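You operate a simulated robot arm through the tools that you are given. There is no shell and no other tool.

The job below is to be done with a simulated robot arm. You get a single attempt, and the scene is never put back.

## Task
Add the 30 mm grey block to the line and tighten the frame.
Fine: block after the letters, its print reading upright; slider pushed up, blue knob at TIGHT; raise and lower the tightened frame to check. Set down upright: what you pick out.
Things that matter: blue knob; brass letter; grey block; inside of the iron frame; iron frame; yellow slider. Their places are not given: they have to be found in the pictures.

It is judged by the outcome, as a careful person would: the job done as asked, and still so three seconds after it is handed in. It fails if anything else is knocked over, pushed out of place, dropped, spilled or broken.

## Robot
A 7-joint arm with a two-finger parallel gripper, fixed in place. Base frame: the origin is on the floor under the middle of its stand, x ahead of it, y to its left, z up; the work surface is at about z = 88. Lengths are in cm, angles in degrees, forces in N, time in s.
It reaches about 137.2 cm from its shoulder. Its first joint turns from -149.0 to 149.0 degrees. Payload 3.43 kg.
The TCP is the grasp point between the finger pads, 3 cm short of the fingertips. In the tool frame z runs along the fingers and y along their closing line. Largest opening 9.4 cm; finger width 2.8, thickness 1; the body of the gripper, 5 by 9.6 cm, starts 5.5 cm behind the TCP.
Orientation is told as [roll, pitch, yaw] about the base's x, y, z axes, in that order, counted from this pose: with the fingers straight down and closing along the base's y, the tool's x points along the base's -x, its y along +y and its z along -z.

## Interface
- The arm moves only by the tool arm_command. Its argument "targets" is a list that holds one entry, the list of rows, each a list of 7 numbers: the shift along the tool's x, y, z in units of 20 mm (1.0 is 20 mm), then the turn, a rotation vector about the tool's x, y, z in units of 8 degrees (1.0 is 8 degrees), then the closure, from 0 (fully open) to 1 (shut). In form: [[[x, y, z, rx, ry, rz, claw], ...]]. A call has 1 to 20 rows; each row shifts and turns the commanded pose from where the row before left it, along the tool's axes as they then stand. A call with a number of a shift or a turn outside -1 to 1 is refused whole. Rows are played at 5 a second. More than 5 cm and 8.6 degrees between two rows, or a gripper value outside its range, and nothing of the call is played. Where a pose cannot be reached the arm comes as near as it can. A force on the tool above 90 N (or 10 N above the force at the start of the call, whichever is more), or a blocked arm, ends the call early, and 0.2 s more pass. Each finger travels about 4.5 cm/s and halts on what it meets, pressing with about 34 N; the grip force reading is that of the motor and also rises with nothing between the fingers. The clock runs only during rows and for 0.2 s after the last one: add rows that do not move to give the fingers time. The reply holds the time, the measured pose of the TCP, the force on the tool along the base axes, the opening and the grip force, in the units named above and with some noise, with the torque about the TCP (base axes, N m) and any sound that the robot's microphone picked up, and new pictures: "show" is both (left out), scene, wrist or none.
- Cameras (640 x 400 px; columns grow to the right, rows downward): "scene" is fixed at [40.21, -49.97, 145.09]; the picture's right is [-0.88, 0.47, 0.00], its down [0.28, 0.53, -0.80] and it looks along [-0.37, -0.71, -0.60] (base axes); focal length 251 px, centre (320, 200). "wrist" rides on the gripper at [7.6, 1.4, -10.2] in the tool frame; the picture's right is [-0.18, 0.98, 0.00], its down [-0.75, -0.14, -0.64] and it looks along [-0.63, -0.12, 0.77] (tool axes); focal length 243 px, centre (320, 200).
- point_at(camera, pixels): for up to 12 pixels [column, row] of the newest picture of that camera ("zoom" is the newest enlarged one), the place [x, y, z] in the base frame of the surface seen there, good to about 0.3 cm. No time passes.
- zoom(camera, box): a new picture of the part [left, top, right, bottom] of that camera's present view, enlarged. No time passes.
- hand_in(): hands the job in; it is judged then, once.

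Leave the gripper open and the arm clear of the work at the hand-in unless told otherwise.

The tools are called after "Request:" as a command line: name --argument value ..., lists and objects as JSON in quotes. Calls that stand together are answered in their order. arm_command: Moves the arm, as the interface text tells. Its arguments: {"type":"object","properties":{"targets":{"type":"array","items":{"type":"array","items":{"type":"array","items":{"type":"number"}}}},"show":{"type":"string","enum":["both","scene","wrist","none"]}},"required":["targets"]} The other tools are called the same way: point_at (camera, pixels) gives the place of the surface under pixels of a picture; zoom (camera, box) takes an enlarged picture of a part of a camera's view; hand_in () hands the job in.

At the start:

```text
t: 0.0
tcp_pos: [-10.04, -98.33, 127.65]
orientation: [-0.4, 0.2, 0.0]
ft_force: [-0.2, 0.2, 0.1]
ft_torque: [0.0, 0.0, -0.01]
gripper_width: 9.39
gripper_force: 0.0
```

scene: 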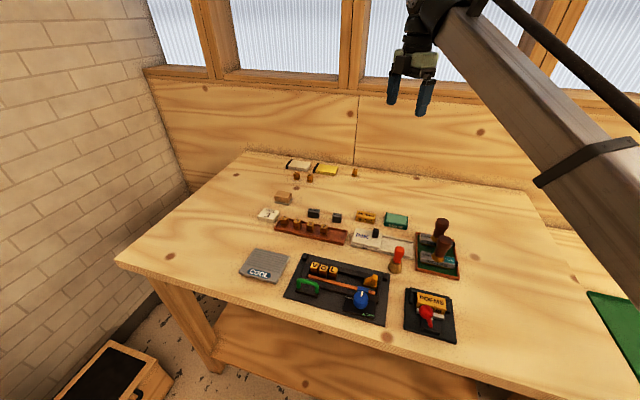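
wrist: 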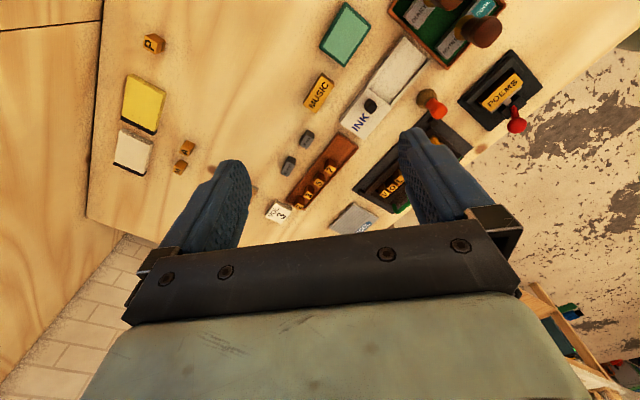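

I see a workbench with a black frame plate (around scene pixel 338,288) holding the letters "VOL", a blue knob and a green part, and a few other items. I'll zoom in for detail first.

Request:
zoom --camera "scene" --box '[270, 240, 400, 330]'

Request:
zoom --camera "scene" --box '[240, 150, 420, 260]'

Request:
zoom --camera "wrist" --box '[240, 60, 480, 240]'

```text
4.44 times, centred on (335, 285) of scene
```

zoom: 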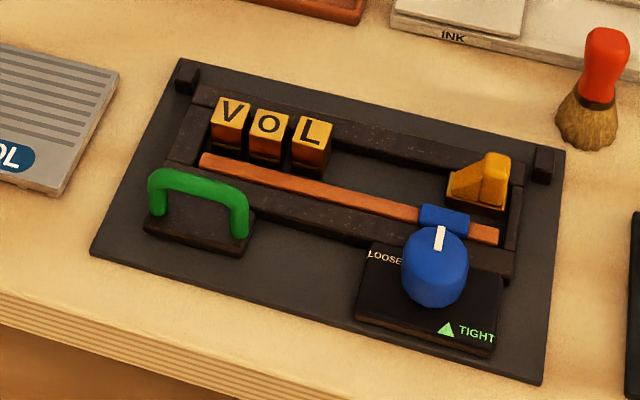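

```text
3.56 times, centred on (330, 205) of scene
```

zoom: 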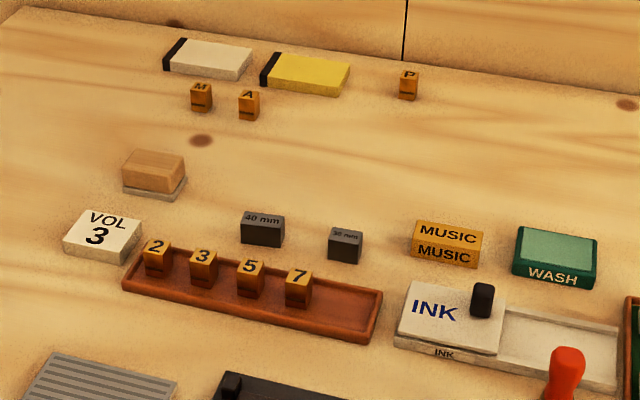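

```text
2.22 times, centred on (360, 150) of wrist
```

zoom: 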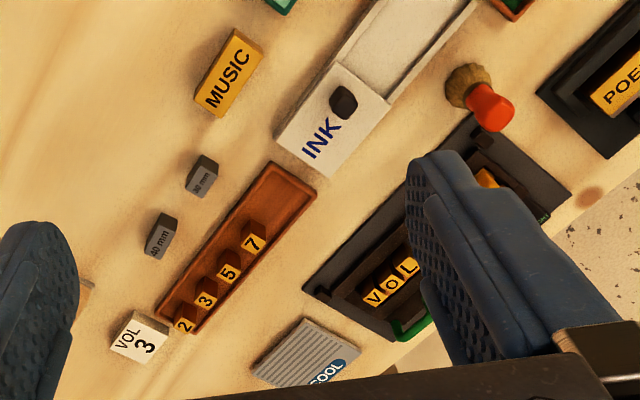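

The line reads "VOL", and there are two grey blocks, marked 40 mm and 30 mm. I'll zoom in closer on the frame and the blocks, then read their positions.

Request:
zoom --camera "scene" --box '[280, 250, 392, 320]'

Request:
point_at --camera "zoom" --pixels '[[188, 130], [240, 147], [300, 165], [330, 190], [400, 240], [510, 185], [505, 160], [460, 225], [95, 160], [70, 200], [160, 100], [562, 197]]'

```text
5.71 times, centred on (336, 285) of scene
```

zoom: 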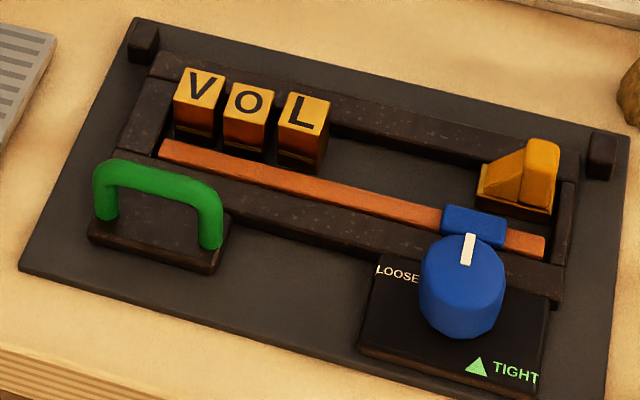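

```text
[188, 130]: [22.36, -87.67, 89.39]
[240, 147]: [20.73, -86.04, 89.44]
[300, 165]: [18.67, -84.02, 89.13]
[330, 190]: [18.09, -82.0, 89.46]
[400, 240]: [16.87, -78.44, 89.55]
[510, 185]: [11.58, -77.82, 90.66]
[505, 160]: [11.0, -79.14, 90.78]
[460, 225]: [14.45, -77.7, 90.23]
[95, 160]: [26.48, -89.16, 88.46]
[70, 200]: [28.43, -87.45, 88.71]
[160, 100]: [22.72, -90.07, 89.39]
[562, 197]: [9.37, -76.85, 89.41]
```

Now I'll read the positions of the letter tops, slider, knob, handle and frame corners from this zoomed picture.

Request:
point_at --camera "zoom" --pixels '[[180, 95], [218, 108], [190, 68], [225, 80], [268, 118], [280, 122], [318, 132], [331, 103], [288, 92], [543, 145], [540, 190], [485, 195]]'

Request:
point_at --camera "zoom" --pixels '[[465, 240], [462, 280], [500, 260], [425, 260], [475, 370], [398, 272], [110, 168], [210, 205], [160, 180], [470, 215], [545, 245], [170, 150]]'

Request:
point_at --camera "zoom" --pixels '[[150, 80], [120, 150], [560, 295], [577, 185], [340, 110], [480, 150], [420, 145], [400, 165], [440, 190], [135, 25], [22, 268], [600, 395]]'

```text
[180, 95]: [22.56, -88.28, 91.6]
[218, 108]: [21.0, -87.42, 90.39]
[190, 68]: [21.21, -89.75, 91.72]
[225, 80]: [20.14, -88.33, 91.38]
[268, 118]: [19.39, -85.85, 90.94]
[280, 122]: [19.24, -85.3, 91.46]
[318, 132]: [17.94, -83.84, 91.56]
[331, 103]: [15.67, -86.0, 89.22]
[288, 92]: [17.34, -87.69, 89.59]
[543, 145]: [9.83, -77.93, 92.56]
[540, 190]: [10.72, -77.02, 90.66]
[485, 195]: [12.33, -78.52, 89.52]
```

```text
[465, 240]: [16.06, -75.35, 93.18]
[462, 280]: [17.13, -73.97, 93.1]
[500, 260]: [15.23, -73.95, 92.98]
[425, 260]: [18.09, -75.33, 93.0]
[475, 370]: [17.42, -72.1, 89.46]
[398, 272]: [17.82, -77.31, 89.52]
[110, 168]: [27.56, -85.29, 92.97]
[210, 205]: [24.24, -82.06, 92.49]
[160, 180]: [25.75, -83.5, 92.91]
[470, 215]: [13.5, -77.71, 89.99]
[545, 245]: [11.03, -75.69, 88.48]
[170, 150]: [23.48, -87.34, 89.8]
```

```text
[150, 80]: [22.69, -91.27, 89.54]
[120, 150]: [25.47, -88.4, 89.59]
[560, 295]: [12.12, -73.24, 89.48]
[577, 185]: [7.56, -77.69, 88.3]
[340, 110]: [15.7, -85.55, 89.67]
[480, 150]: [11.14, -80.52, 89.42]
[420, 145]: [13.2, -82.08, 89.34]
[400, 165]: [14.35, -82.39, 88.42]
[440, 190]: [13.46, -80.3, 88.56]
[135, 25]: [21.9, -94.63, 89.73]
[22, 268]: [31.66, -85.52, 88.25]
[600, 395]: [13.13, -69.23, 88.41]
```

The line runs along roughly (-0.73, 0.68), and the slider sits about 7.7 cm past the L. Next I'll look at the grey blocks.

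Request:
zoom --camera "scene" --box '[296, 196, 360, 236]'

Request:
zoom --camera "wrist" --box '[270, 110, 350, 180]'

```text
10.00 times, centred on (328, 216) of scene
```

zoom: 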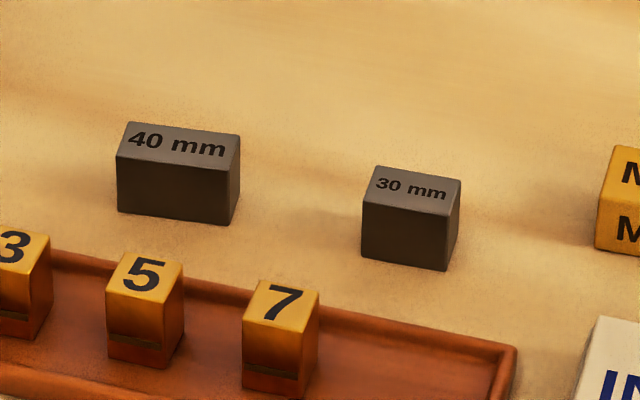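

```text
5.71 times, centred on (310, 145) of wrist
```

zoom: 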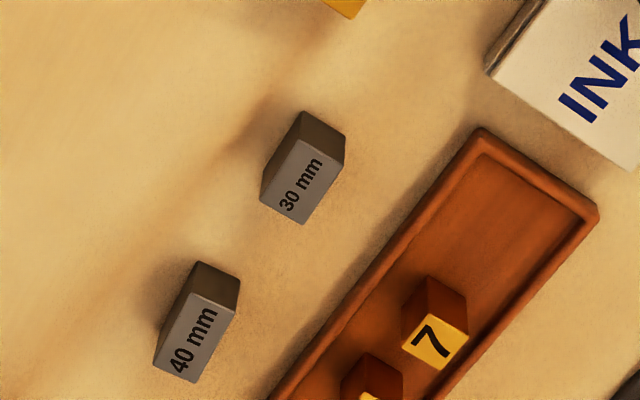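

The 30 mm block is the right-hand grey one. I'll take its corner positions in the scene view, plus some of its neighbours.

Request:
zoom --camera "scene" --box '[304, 200, 360, 235]'

Request:
point_at --camera "zoom" --pixels '[[342, 148], [434, 162], [422, 182], [330, 168], [382, 165], [380, 215], [332, 230], [418, 250], [60, 105], [165, 115], [40, 125], [150, 145]]'

```text
11.43 times, centred on (332, 218) of scene
```

zoom: 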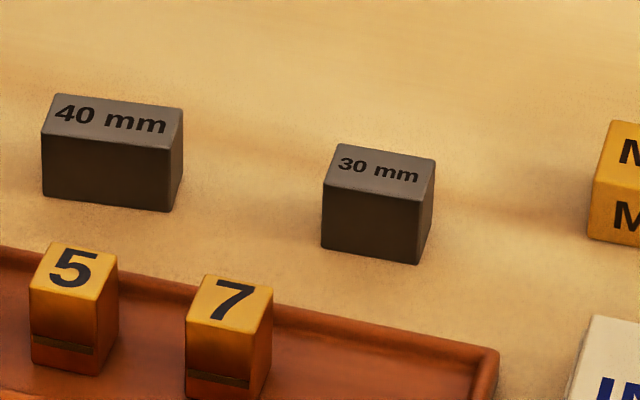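

```text
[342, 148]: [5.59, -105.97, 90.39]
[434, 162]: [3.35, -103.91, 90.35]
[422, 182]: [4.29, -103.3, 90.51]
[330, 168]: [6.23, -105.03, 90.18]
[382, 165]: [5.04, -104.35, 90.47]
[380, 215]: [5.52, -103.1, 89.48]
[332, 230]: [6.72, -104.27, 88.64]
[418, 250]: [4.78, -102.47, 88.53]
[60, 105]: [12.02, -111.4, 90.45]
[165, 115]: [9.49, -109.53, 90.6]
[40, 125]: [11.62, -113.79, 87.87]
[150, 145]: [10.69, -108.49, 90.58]
```

The 30 mm block is about 3 cm long and centred near (4.9, -104.6). Its print already runs along the line direction, at about 137°. I'll turn the hand about 43° so the fingers close across the line, then move it over the frame for a closer look.

Request:
arm_command --targets '[[[0, 0, 0.6, 0, 0, 0.9, 0], [0, 0, 0.6, 0, 0, 0.9, 0], [0, 0, 0.6, 0, 0, 0.9, 0], [0, 0, 0.6, 0, 0, 0.9, 0], [0, 0, 0.6, 0, 0, 0.9, 0], [0, 0, 0.6, 0, 0, 0.9, 0], [0.05, 1, 0.5, 0, 0, 0, 0], [0.05, 1, 0.5, 0, 0, 0, 0], [0.05, 1, 0.5, 0, 0, 0, 0], [0.05, 1, 0.5, 0, 0, 0, 0], [0.05, 1, 0.5, 0, 0, 0, 0], [0.05, 1, 0.5, 0, 0, 0, 0], [0.05, 1, 0.5, 0, 0, 0, 0], [0.05, 1, 0.5, 0, 0, 0, 0], [0.05, 1, 0.5, 0, 0, 0, 0], [0.05, 1, 0.5, 0, 0, 0, 0], [0.05, 1, 0.5, 0, 0, 0, 0], [0.05, 1, 0.5, 0, 0, 0, 0], [0.05, 1, 0.5, 0, 0, 0, 0], [0, 0, 0, 0, 0, 0, 0]]]'

```text
t: 4.2
tcp_pos: [6.67, -78.72, 107.15]
orientation: [-0.5, -0.2, -43.3]
ft_force: [0.1, 0.4, -0.1]
ft_torque: [-0.01, -0.03, 0.01]
gripper_width: 9.4
gripper_force: 0.1
```

scene: 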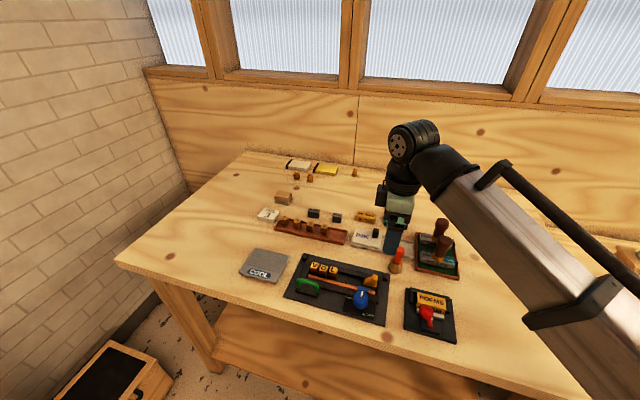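
wrist: 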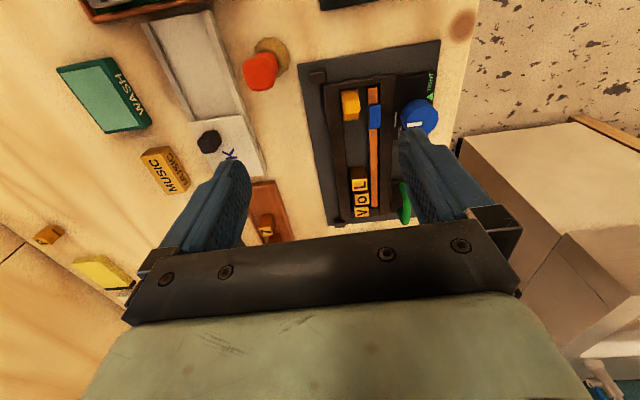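

The wrist view shows the frame from above, and the gap between the letters and the slider is clear. I'll zoom in on it.

Request:
zoom --camera "wrist" --box '[290, 30, 450, 130]'

Request:
zoom --camera "wrist" --box '[300, 130, 444, 230]'

Request:
zoom --camera "scene" --box '[300, 250, 350, 281]'

Request:
zoom --camera "scene" --box '[340, 265, 390, 325]'

```text
4.00 times, centred on (370, 80) of wrist
```

zoom: 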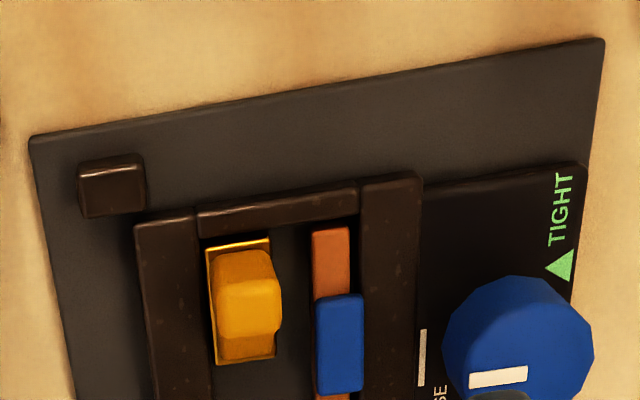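

```text
4.00 times, centred on (372, 180) of wrist
```

zoom: 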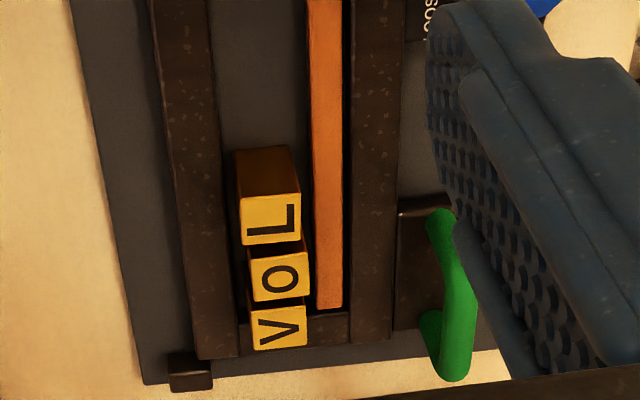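

```text
12.80 times, centred on (325, 266) of scene
```

zoom: 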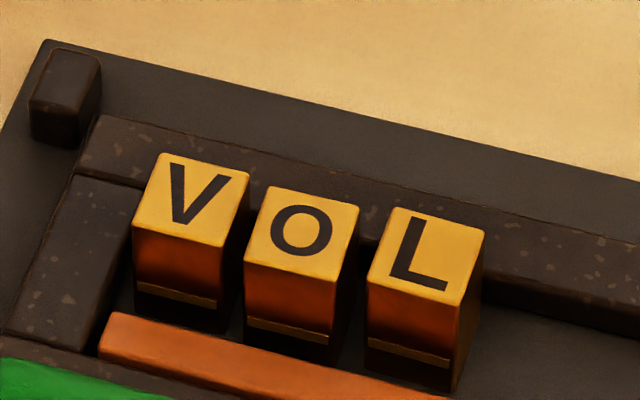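

```text
6.67 times, centred on (365, 295) of scene
```

zoom: 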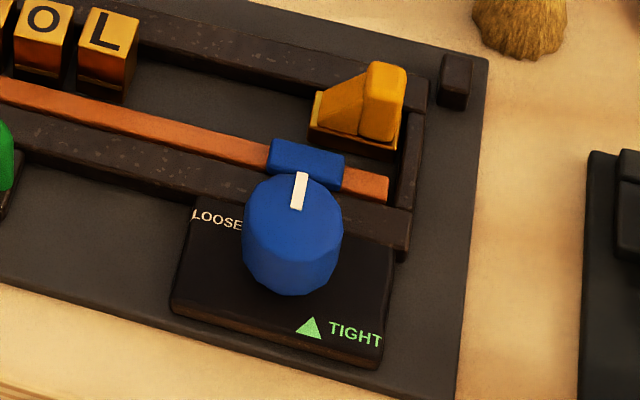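

The letters are loose but upright, the knob pointer is at LOOSE, and the handle is free. I'll measure the slider and knob area from the wrist view.

Request:
zoom --camera "wrist" --box '[310, 60, 454, 150]'

Request:
point_at --camera "zoom" --pixels '[[155, 140], [200, 175], [140, 180], [185, 235], [160, 245], [110, 250], [250, 250], [310, 250], [290, 170], [270, 130], [230, 260], [60, 250]]'

```text
4.44 times, centred on (382, 105) of wrist
```

zoom: 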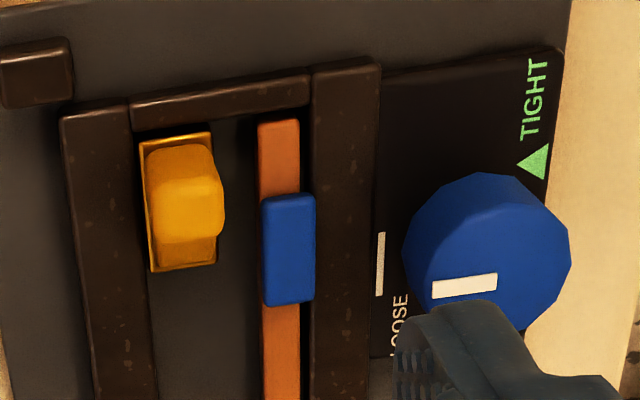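

```text
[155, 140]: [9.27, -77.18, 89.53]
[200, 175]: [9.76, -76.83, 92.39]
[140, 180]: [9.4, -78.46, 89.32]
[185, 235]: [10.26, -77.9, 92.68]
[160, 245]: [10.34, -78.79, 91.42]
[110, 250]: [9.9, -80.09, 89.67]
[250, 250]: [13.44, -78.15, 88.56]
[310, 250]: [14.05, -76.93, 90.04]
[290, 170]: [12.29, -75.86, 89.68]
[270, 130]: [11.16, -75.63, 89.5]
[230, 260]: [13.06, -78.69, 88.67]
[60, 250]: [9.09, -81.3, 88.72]
```

Before I reach for the 30 mm block, I'll check how far the number tray and its neighbours are from it.

Request:
zoom --camera "scene" --box '[304, 200, 360, 235]'

Request:
point_at --camera "zoom" --pixels '[[300, 310], [400, 340], [490, 355], [230, 300], [334, 185], [424, 200], [400, 170], [325, 245], [414, 262], [434, 230], [600, 230], [150, 165]]'

```text
11.43 times, centred on (332, 218) of scene
```

zoom: 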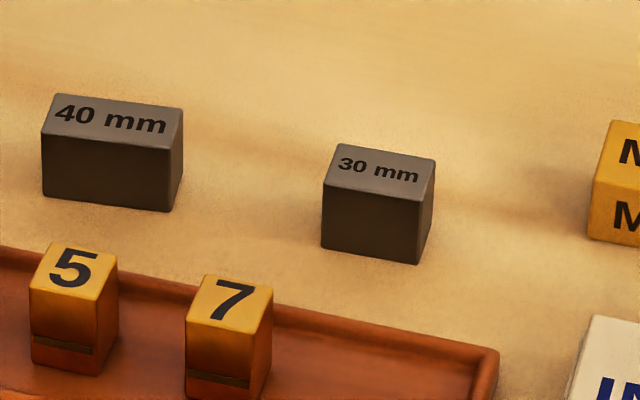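

```text
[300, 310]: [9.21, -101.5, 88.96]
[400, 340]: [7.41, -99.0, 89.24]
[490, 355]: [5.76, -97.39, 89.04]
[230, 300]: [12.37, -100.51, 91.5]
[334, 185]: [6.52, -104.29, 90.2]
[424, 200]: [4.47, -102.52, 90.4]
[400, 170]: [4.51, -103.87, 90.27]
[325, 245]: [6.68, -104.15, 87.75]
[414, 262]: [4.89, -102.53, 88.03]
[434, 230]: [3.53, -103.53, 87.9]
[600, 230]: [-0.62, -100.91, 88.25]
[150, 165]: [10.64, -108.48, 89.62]
```

The tray is about 4 cm clear of the block. I'll measure the frame's direction precisely, using the rail edges and the base-plate edges.

Request:
zoom --camera "scene" --box '[280, 250, 392, 320]'

Request:
point_at --camera "zoom" --pixels '[[165, 62], [240, 84], [350, 112], [420, 132], [470, 146], [530, 165], [120, 165], [250, 215], [340, 245], [520, 272], [160, 150], [400, 210]]'

Request:
point_at --camera "zoom" --pixels '[[60, 270], [300, 325], [560, 380], [250, 45], [400, 82], [550, 118], [620, 200], [590, 320], [80, 120], [110, 60], [150, 45], [605, 155]]'

```text
5.71 times, centred on (336, 285) of scene
```

zoom: 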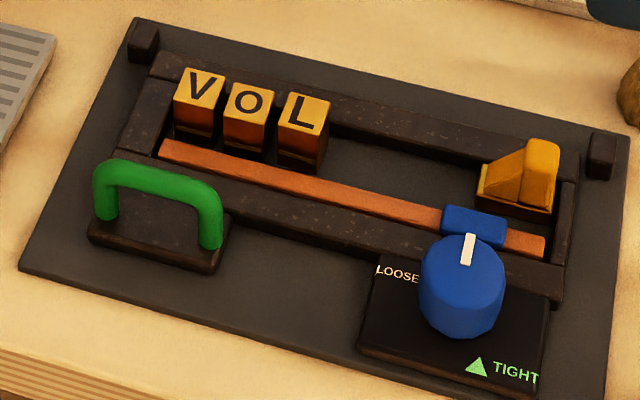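

```text
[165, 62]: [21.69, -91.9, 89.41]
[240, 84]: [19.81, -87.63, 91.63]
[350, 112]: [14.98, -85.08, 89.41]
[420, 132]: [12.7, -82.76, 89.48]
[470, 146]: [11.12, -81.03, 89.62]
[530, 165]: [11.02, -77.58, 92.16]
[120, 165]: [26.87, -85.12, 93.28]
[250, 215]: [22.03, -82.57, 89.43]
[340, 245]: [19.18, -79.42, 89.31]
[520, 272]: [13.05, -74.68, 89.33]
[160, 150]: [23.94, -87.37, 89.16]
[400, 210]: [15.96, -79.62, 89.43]
```

```text
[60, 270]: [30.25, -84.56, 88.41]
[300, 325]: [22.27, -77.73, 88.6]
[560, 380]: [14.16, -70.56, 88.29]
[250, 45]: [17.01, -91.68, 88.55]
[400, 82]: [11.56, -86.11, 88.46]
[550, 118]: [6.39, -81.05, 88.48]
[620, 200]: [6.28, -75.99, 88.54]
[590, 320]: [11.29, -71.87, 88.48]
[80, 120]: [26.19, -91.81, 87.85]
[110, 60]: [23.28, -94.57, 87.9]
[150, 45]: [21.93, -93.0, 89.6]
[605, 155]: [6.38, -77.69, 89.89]
```

The camera geometry puts the frame at almost exactly 135°, and the block at about 138°. I'll zoom in on the empty bay between the L and the slider to get the inner rail edges.

Request:
zoom --camera "scene" --box '[326, 258, 390, 298]'

Request:
zoom --camera "scene" --box '[340, 280, 388, 325]'

```text
10.00 times, centred on (358, 278) of scene
```

zoom: 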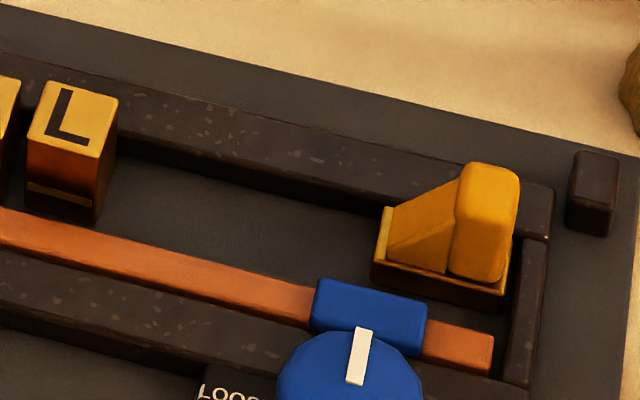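

```text
8.89 times, centred on (364, 302) of scene
```

zoom: 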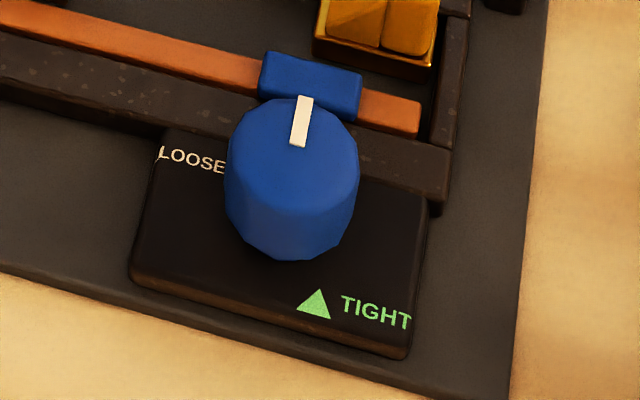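

My measurements so far:
- **Empty bay:** it runs from s≈-71.7 (right side of the L) to -64.4 (slider), and across from t≈-48.8 to -45.6.
- **30 mm block:** it's centred at about (4.95, -104.2).

I'll move above the block with the fingers part closed.

Request:
arm_command --targets '[[[-0.812, -0.987, 0.1, 0, 0, 0, 0.3], [-0.812, -0.987, 0.1, 0, 0, 0, 0.5], [-0.812, -0.987, 0.1, 0, 0, 0, 0.55], [-0.812, -0.987, 0.1, 0, 0, 0, 0.55], [-0.812, -0.987, 0.1, 0, 0, 0, 0.55], [-0.812, -0.987, 0.1, 0, 0, 0, 0.55], [-0.812, -0.987, 0.3, 0, 0, 0, 0.55], [-0.812, -0.987, 0.5, 0, 0, 0, 0.55], [-0.812, -0.987, 0.5, 0, 0, 0, 0.55], [-0.812, -0.987, 0.5, 0, 0, 0, 0.55], [0, 0, 0.5, 0, 0, 0, 0.55], [0, 0, 0.5, 0, 0, 0, 0.55], [0, 0, 0, 0, 0, 0, 0.55]]]'

```text
t: 7.0
tcp_pos: [4.97, -103.98, 100.64]
orientation: [-0.4, -0.3, -43.2]
ft_force: [-0.3, -0.3, 0.0]
ft_torque: [-0.01, 0.01, 0.03]
gripper_width: 4.22
gripper_force: 0.2
```

scene: 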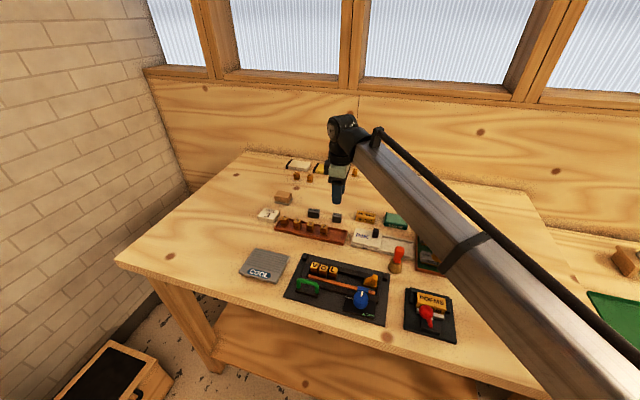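
wrist: 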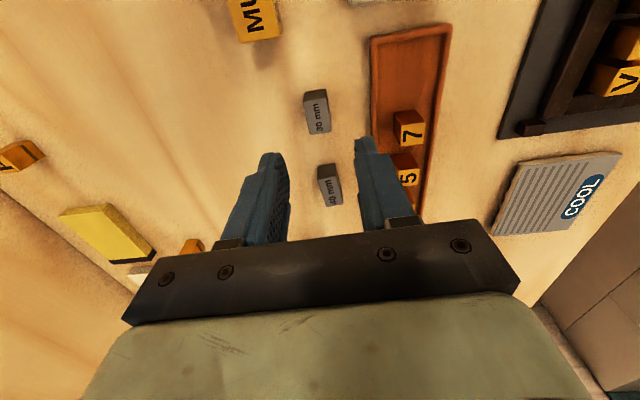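

The 30 mm block shows at wrist (317,111), ahead of the open fingers. I'll take its corner positions from this nearer view.

Request:
zoom --camera "wrist" --box '[285, 80, 349, 120]'

Request:
zoom --camera "wrist" --box '[280, 80, 360, 145]'

```text
10.00 times, centred on (317, 100) of wrist
```

zoom: 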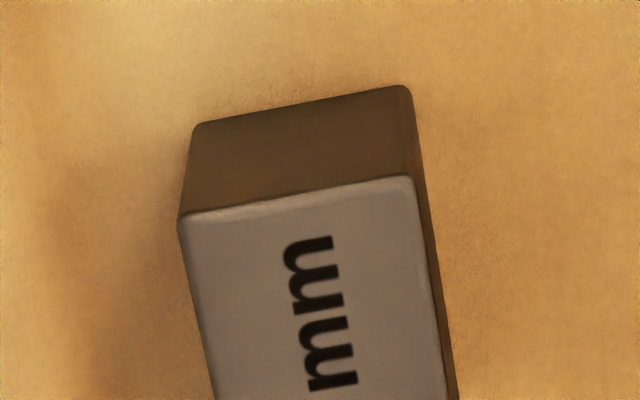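

```text
6.15 times, centred on (320, 112) of wrist
```

zoom: 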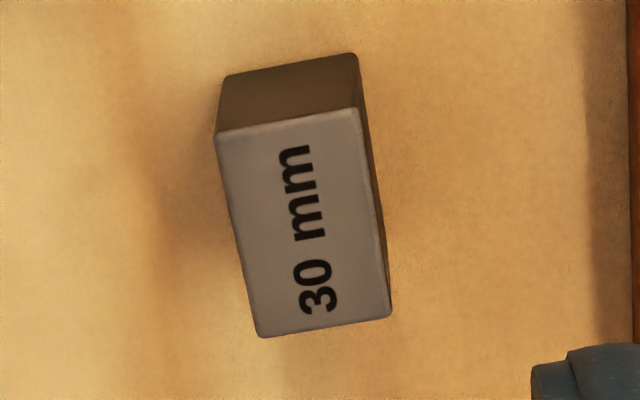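

Request:
point_at --camera "zoom" --pixels '[[224, 142], [352, 115], [384, 308], [266, 328], [305, 220], [290, 130], [322, 315], [240, 230], [370, 210], [450, 150], [290, 90], [600, 200]]'

```text
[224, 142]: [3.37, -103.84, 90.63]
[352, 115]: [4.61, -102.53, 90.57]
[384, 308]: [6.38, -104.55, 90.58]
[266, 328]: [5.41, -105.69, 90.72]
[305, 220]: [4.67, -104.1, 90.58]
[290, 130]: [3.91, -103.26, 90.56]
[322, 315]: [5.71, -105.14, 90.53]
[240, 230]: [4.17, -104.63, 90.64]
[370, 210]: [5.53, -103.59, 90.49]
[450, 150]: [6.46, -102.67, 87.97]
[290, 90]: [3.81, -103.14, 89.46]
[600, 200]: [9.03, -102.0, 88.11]
```

Block centre is (4.94, -104.15) with its top at 90.6, lying at about 135°. I'll turn the hand to 45°, make a small correction, lower until the tips are about 1.2 cm below the block's top, then close.

Request:
arm_command --targets '[[[-0.05, -0.07, 0.5, 0, 0, 0.22, 0.55], [0, 0, 0.8, 0, 0, 0, 0.55], [0, 0, 0.8, 0, 0, 0, 0.55], [0, 0, 0.8, 0, 0, 0, 0.55], [0, 0, 0.7, 0, 0, 0, 0.55], [0, 0, 0.5, 0, 0, 0, 0.55], [0, 0, 0, 0, 0, 0, 0.55]]]'

```text
t: 8.6
tcp_pos: [4.92, -104.41, 92.36]
orientation: [-0.4, -0.3, -45.0]
ft_force: [-0.3, 0.0, 0.5]
ft_torque: [0.0, 0.0, 0.04]
gripper_width: 4.23
gripper_force: 0.0
```

scene: 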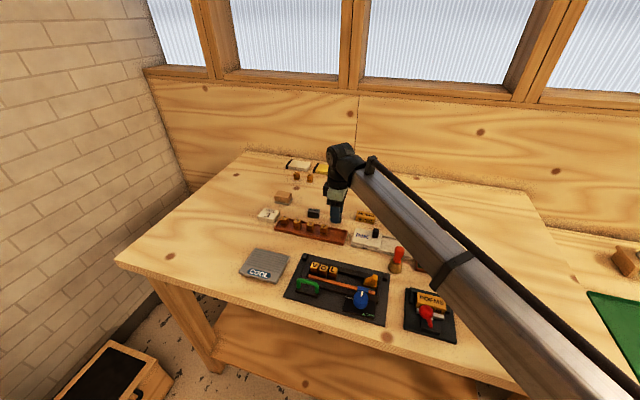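
wrist: 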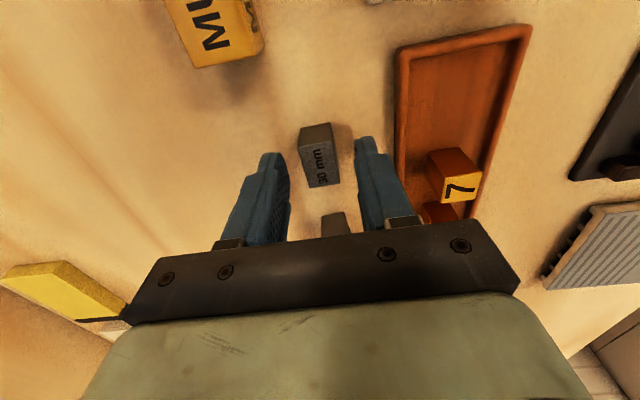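

The fingers straddle the block. I'll nudge to centre, close, and check the grip.

Request:
arm_command --targets '[[[0.08, 0.08, 0, 0, 0, 0, 0.55], [0, 0, 0, 0, 0, 0, 0.7], [0, 0, 0, 0, 0, 0, 0.85], [0, 0, 0, 0, 0, 0, 1], [0, 0, 0, 0, 0, 0, 1], [0, 0, 0, 0, 0, 0, 1]]]'

Request:
zoom --camera "wrist" --box '[240, 100, 400, 240]'

```text
t: 10.0
tcp_pos: [5.04, -104.08, 92.43]
orientation: [-0.3, -0.3, -44.9]
ft_force: [-1.3, 0.3, 0.8]
ft_torque: [-0.02, 0.01, 0.01]
gripper_width: 1.94
gripper_force: 34.1
```

scene: 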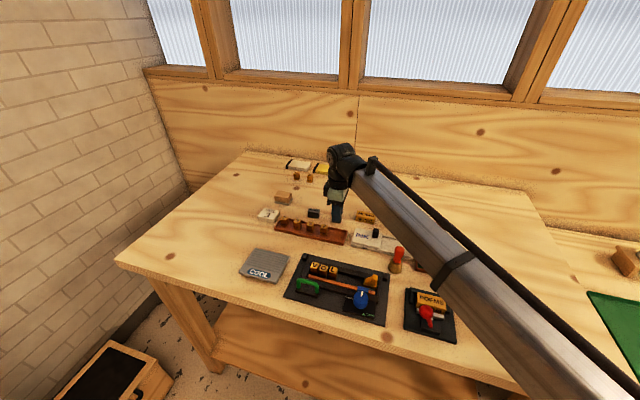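
wrist: 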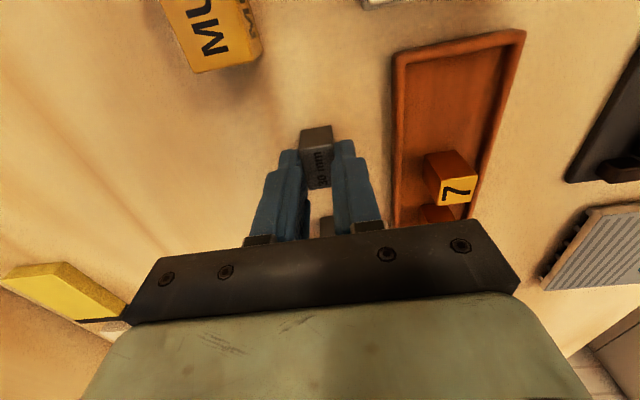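

```text
2.86 times, centred on (320, 170) of wrist
```

zoom: 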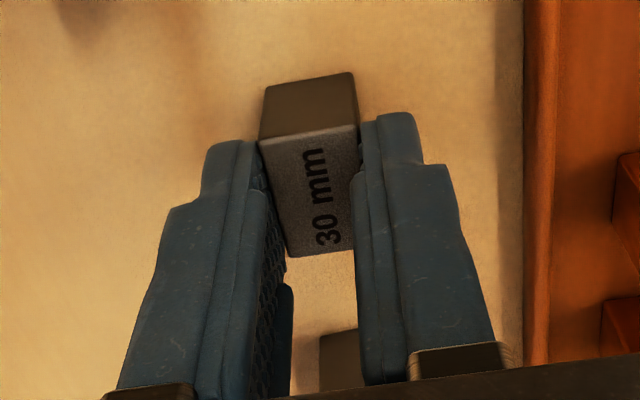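

The block is gripped at 1.94 cm. I'll check where it sits relative to the fingers, then lift it.

Request:
point_at --camera "zoom" --pixels '[[310, 138], [345, 132], [270, 146], [318, 250], [295, 253], [345, 247]]'

Request:
arm_command --targets '[[[0, 0, -0.5, 0, 0, 0, 1], [0, 0, -1, 0, 0, 0, 1], [0, 0, -1, 0, 0, 0, 1], [0, 0, -1, 0, 0, 0, 1], [0, 0, -1, 0, 0, 0, 1], [0, 0, 0, 0, 0, 0, 1]]]'

```text
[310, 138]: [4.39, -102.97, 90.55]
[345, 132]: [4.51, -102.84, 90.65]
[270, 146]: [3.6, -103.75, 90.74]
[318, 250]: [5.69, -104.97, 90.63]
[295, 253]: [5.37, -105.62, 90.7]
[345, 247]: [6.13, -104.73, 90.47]
```

```text
t: 11.4
tcp_pos: [4.84, -104.09, 101.44]
orientation: [-0.3, -0.2, -45.0]
ft_force: [0.4, 0.9, -1.5]
ft_torque: [-0.02, 0.0, -0.01]
gripper_width: 1.93
gripper_force: 34.0
```

scene: 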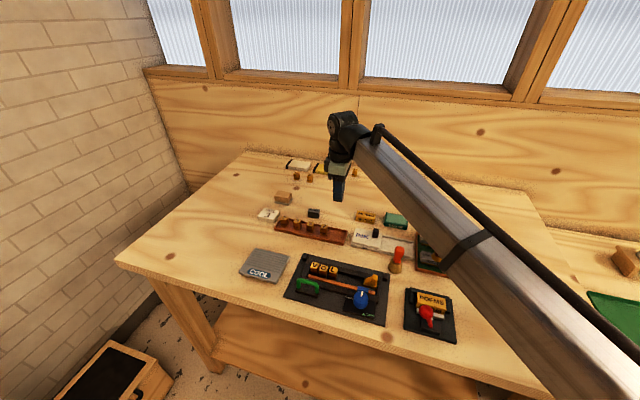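
wrist: 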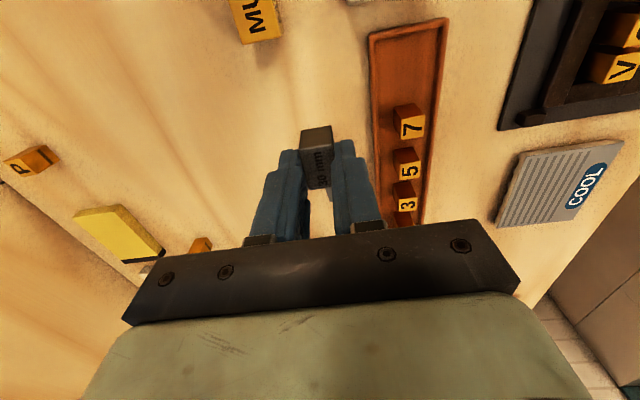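

The block is held centred in the fingers. I'll raise it, carry it over the bay to (15.3, -82.3), and look before lowering.

Request:
arm_command --targets '[[[0, 0, -1, 0, 0, 0, 1], [0, 0.3, -1, 0, 0, 0, 1], [0.334, 0.9, 0, 0, 0, 0, 1], [0.334, 0.949, 0, 0, 0, 0, 1], [0.334, 0.949, 0, 0, 0, 0, 1], [0.334, 0.949, 0, 0, 0, 0, 1], [0.334, 0.949, 0, 0, 0, 0, 1], [0.334, 0.949, 0, 0, 0, 0, 1], [0.334, 0.949, 0, 0, 0, 0, 1], [0.334, 0.949, 0, 0, 0, 0, 1], [0.334, 0.949, 0, 0, 0, 0, 1], [0.334, 0.949, 0, 0, 0, 0, 1], [0.334, 0.949, 0, 0, 0, 0, 1], [0.334, 0.7, 0, 0, 0, 0, 1], [0, 0, 0.8, 0, 0, 0, 1], [0, 0, 0.8, 0, 0, 0, 1], [0, 0, 0.8, 0, 0, 0, 1], [0, 0, 0.8, 0, 0, 0, 1], [0, 0, 0, 0, 0, 0, 1]]]'

Request:
zoom --camera "scene" --box '[290, 230, 402, 300]'

Request:
zoom --camera "wrist" --box '[240, 60, 448, 190]'

```text
t: 15.4
tcp_pos: [15.46, -82.16, 98.86]
orientation: [-0.5, -0.3, -45.0]
ft_force: [0.5, 0.7, -1.5]
ft_torque: [0.0, -0.01, 0.01]
gripper_width: 1.93
gripper_force: 34.3
```

scene: 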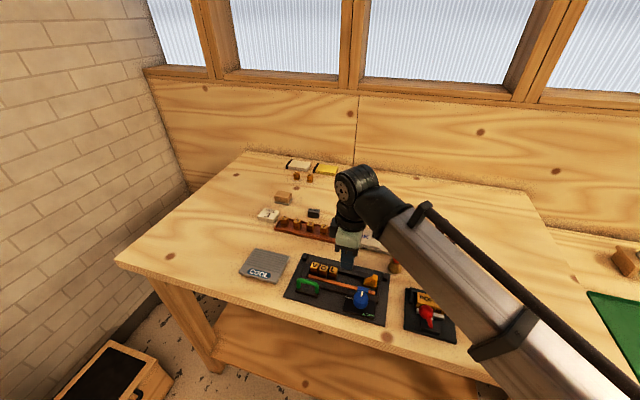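
wrist: 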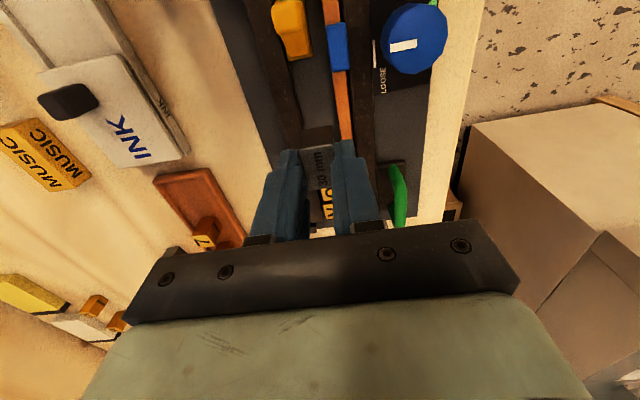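

```text
5.71 times, centred on (346, 265) of scene
```

zoom: 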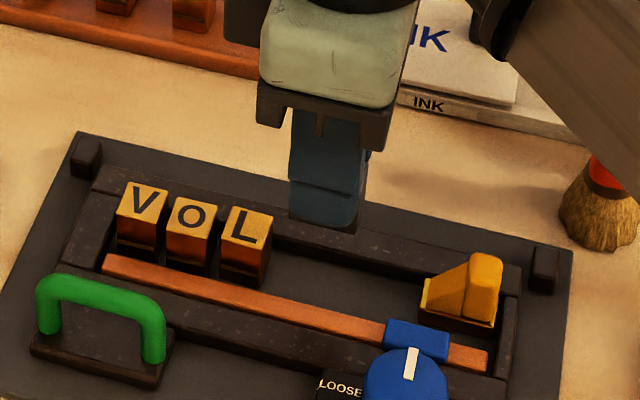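

```text
3.08 times, centred on (344, 125) of wrist
```

zoom: 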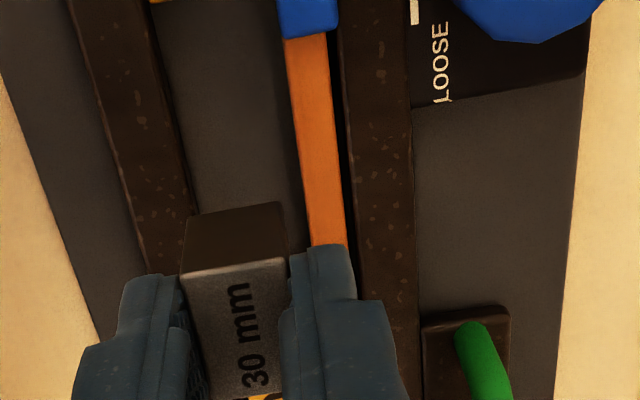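

The print runs the same way as VOL. I'll check the bay edges from this nearer view before lowering.

Request:
point_at --camera "zoom" --pixels '[[172, 140], [166, 110], [176, 170], [190, 150], [240, 140], [290, 150], [302, 150], [300, 100], [240, 275], [190, 270], [282, 260], [130, 140]]'

```text
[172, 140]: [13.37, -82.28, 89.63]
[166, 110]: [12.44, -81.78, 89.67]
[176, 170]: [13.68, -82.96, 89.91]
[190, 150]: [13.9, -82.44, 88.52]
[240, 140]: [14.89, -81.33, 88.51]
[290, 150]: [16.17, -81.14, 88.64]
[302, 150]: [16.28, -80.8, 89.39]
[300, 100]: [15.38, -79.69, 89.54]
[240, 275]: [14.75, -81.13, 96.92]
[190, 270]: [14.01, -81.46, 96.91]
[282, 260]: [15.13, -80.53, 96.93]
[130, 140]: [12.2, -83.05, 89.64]
```

The bay runs from t≈-48.7 to -45.75, so a block centre of -47.4 fits. I'll shift slightly back and lower to just above the floor.

Request:
arm_command --targets '[[[0, -0.12, 0.5, 0, 0, 0, 1], [0, 0, 0.7, 0, 0, 0, 1], [0, 0, 0.6, 0, 0, 0, 1], [0, 0, 0.4, 0, 0, 0, 1], [0, 0, 0.3, 0, 0, 0, 1], [0, 0, 0.15, 0, 0, 0, 1], [0, 0, 0, 0, 0, 0, 1]]]'

Request:
zoom --camera "scene" --box '[310, 240, 374, 280]'

Request:
zoom --camera "wrist" --box '[240, 60, 448, 190]'

```text
t: 17.0
tcp_pos: [15.2, -82.52, 93.52]
orientation: [-0.4, -0.2, -45.0]
ft_force: [-0.5, -0.8, -1.5]
ft_torque: [0.03, 0.02, 0.01]
gripper_width: 1.93
gripper_force: 34.2
```

scene: 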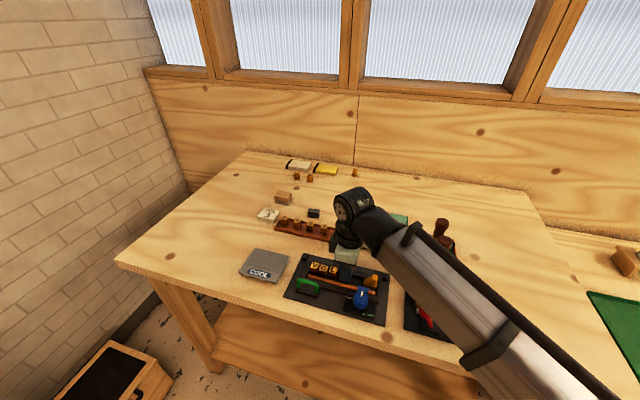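
wrist: 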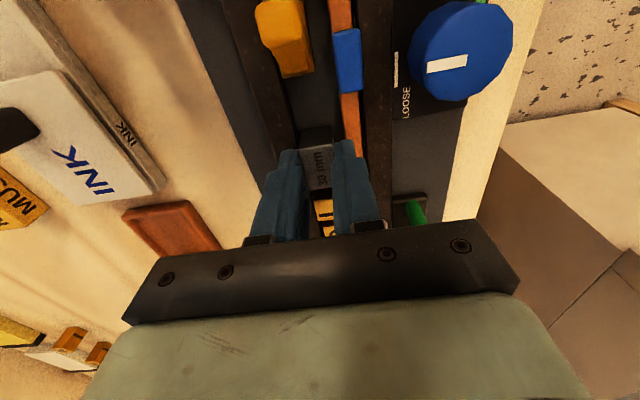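

```text
10.00 times, centred on (342, 260) of scene
```

zoom: 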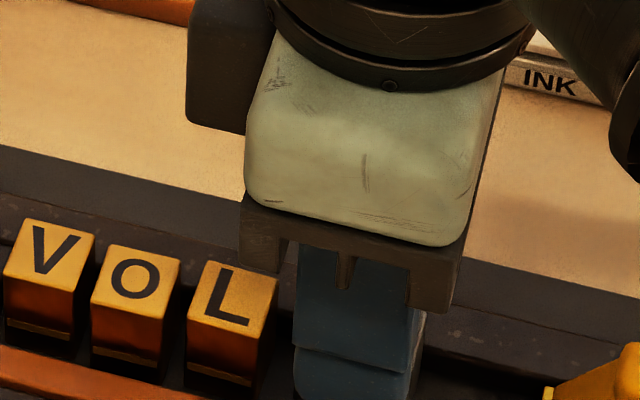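

```text
3.08 times, centred on (344, 125) of wrist
```

zoom: 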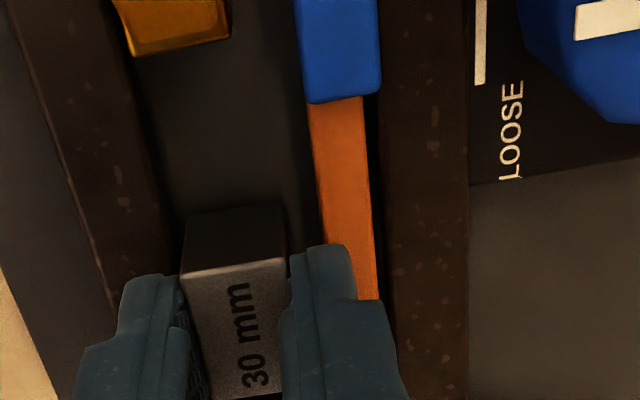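

The block is entering the bay, a little close to the back rail. I'll shift 0.15 cm forward and lower the last half centimetre in small steps, watching the force.

Request:
arm_command --targets '[[[0, 0.08, 0, 0, 0, 0, 1], [0, 0, 0.06, 0, 0, 0, 1], [0, 0, 0.06, 0, 0, 0, 1], [0, 0, 0.06, 0, 0, 0, 1], [0, 0, 0.05, 0, 0, 0, 1], [0, 0, 0, 0, 0, 0, 1]]]'

Request:
zoom --camera "wrist" --box '[240, 60, 448, 190]'

```text
t: 18.4
tcp_pos: [15.57, -82.39, 93.08]
orientation: [-0.4, -0.2, -45.0]
ft_force: [0.0, 0.0, -1.4]
ft_torque: [0.02, -0.01, -0.04]
gripper_width: 1.92
gripper_force: 33.6
```

scene: 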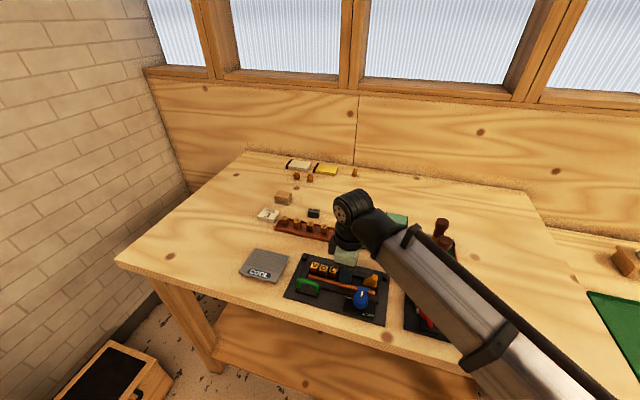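
wrist: 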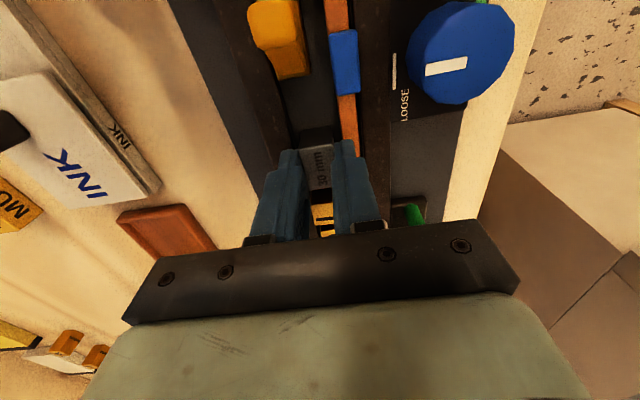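

```text
3.08 times, centred on (344, 125) of wrist
```

zoom: 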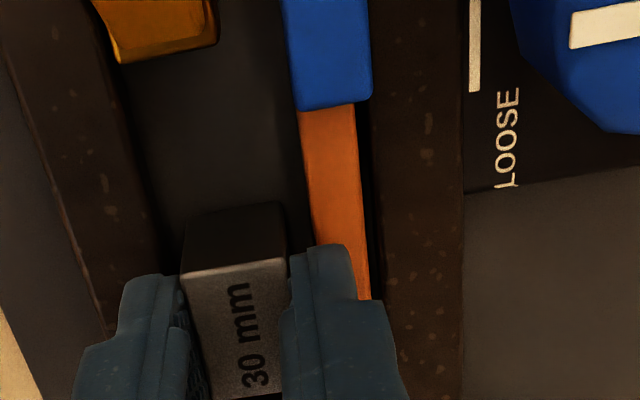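

No contact yet, with fz still at -1.4. I'll continue down in very small steps.

Request:
arm_command --targets '[[[0, 0, 0.05, 0, 0, 0, 1], [0, 0, 0, 0, 0, 0, 1]]]' --show "none"

```text
t: 19.0
tcp_pos: [15.48, -82.41, 93.09]
orientation: [-0.4, -0.3, -45.0]
ft_force: [0.9, -2.1, 13.9]
ft_torque: [0.04, -0.12, -0.05]
gripper_width: 1.96
gripper_force: 34.2
```

Contact at TCP z 93.09 matches the block resting on the 88.5 floor. I'll open the fingers part way, rise, and look.

Request:
arm_command --targets '[[[0, 0, 0, 0, 0, 0, 0.75], [0, 0, 0, 0, 0, 0, 0.65], [0, 0, 0, 0, 0, 0, 0.6], [0, 0, -0.5, 0, 0, 0, 0.6], [0, 0, -1, 0, 0, 0, 0.6], [0, 0, -1, 0, 0, 0, 0.6], [0, 0, -1, 0, 0, 0, 0.6], [0, 0, 0, 0, 0, 0, 0.6]]]'

Request:
zoom --camera "scene" --box '[290, 240, 402, 310]'

Request:
zoom --camera "wrist" --box '[240, 40, 480, 190]'

```text
t: 20.8
tcp_pos: [15.47, -82.15, 99.81]
orientation: [-0.3, -0.1, -45.1]
ft_force: [-0.1, -0.8, 0.2]
ft_torque: [0.0, -0.02, -0.02]
gripper_width: 3.78
gripper_force: 0.0
```

scene: 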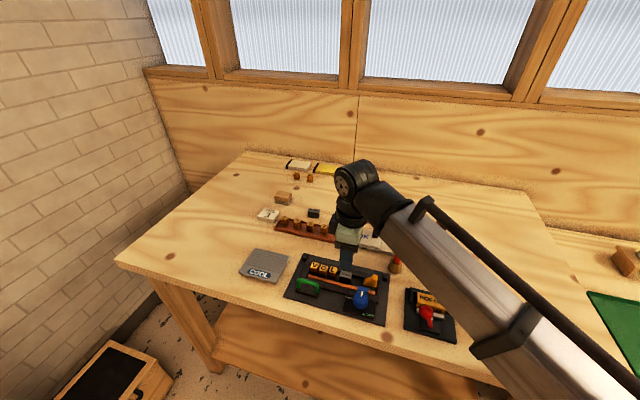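
wrist: 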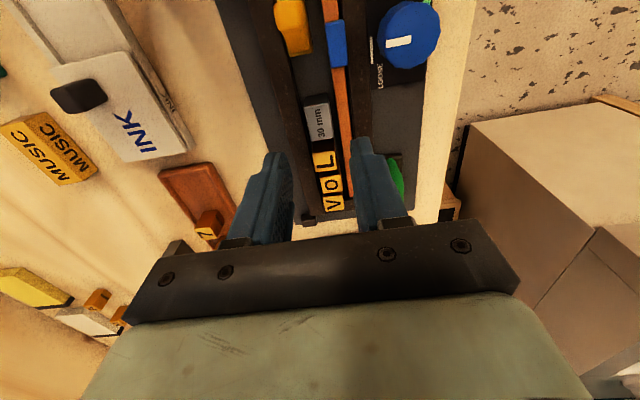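

```text
5.71 times, centred on (346, 275) of scene
```

zoom: 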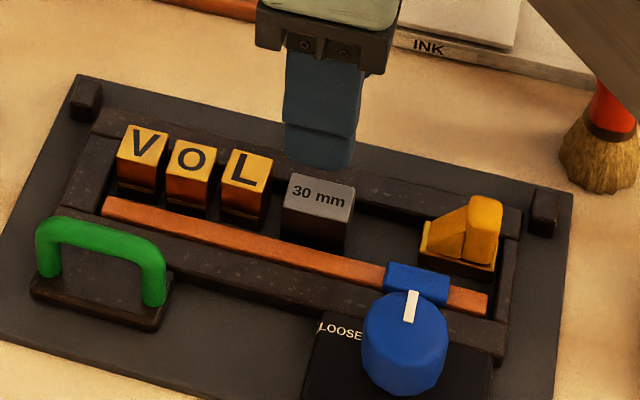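

```text
2.67 times, centred on (360, 115) of wrist
```

zoom: 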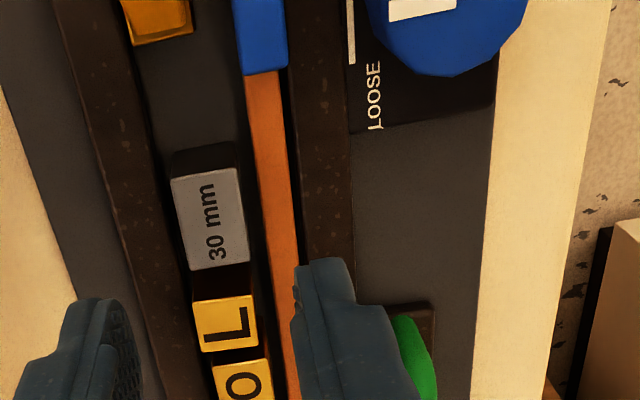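

The block sits in line after the L, reading "30 mm" upright. The slider is next, and I plan to push its upright peg from the right with closed fingers. Before that I'll check the brush height and the slider and cam positions.

Request:
zoom --camera "scene" --box '[346, 245, 410, 285]'

Request:
point_at --camera "zoom" --pixels '[[500, 80], [490, 180], [560, 60], [285, 165], [265, 175], [300, 200], [240, 215], [195, 250], [215, 200], [250, 290], [310, 300], [370, 220]]'

Request:
zoom --camera "wrist" --box '[250, 0, 450, 125]'

```text
10.00 times, centred on (378, 265) of scene
```

zoom: 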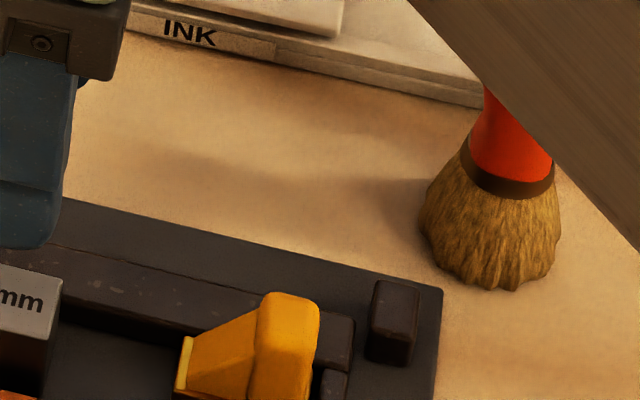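

```text
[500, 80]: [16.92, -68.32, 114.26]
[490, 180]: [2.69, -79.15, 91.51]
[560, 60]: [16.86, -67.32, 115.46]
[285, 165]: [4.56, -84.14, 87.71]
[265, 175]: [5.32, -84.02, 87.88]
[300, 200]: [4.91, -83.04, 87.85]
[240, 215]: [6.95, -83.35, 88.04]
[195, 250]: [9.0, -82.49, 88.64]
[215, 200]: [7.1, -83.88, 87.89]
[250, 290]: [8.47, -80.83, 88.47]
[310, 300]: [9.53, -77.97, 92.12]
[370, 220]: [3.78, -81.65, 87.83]
```

```text
3.20 times, centred on (350, 62) of wrist
```

zoom: 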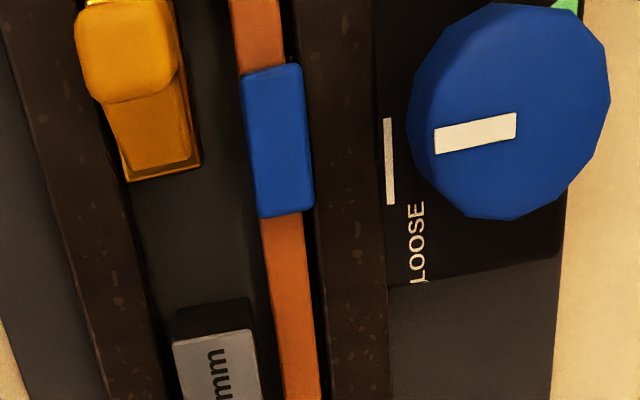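

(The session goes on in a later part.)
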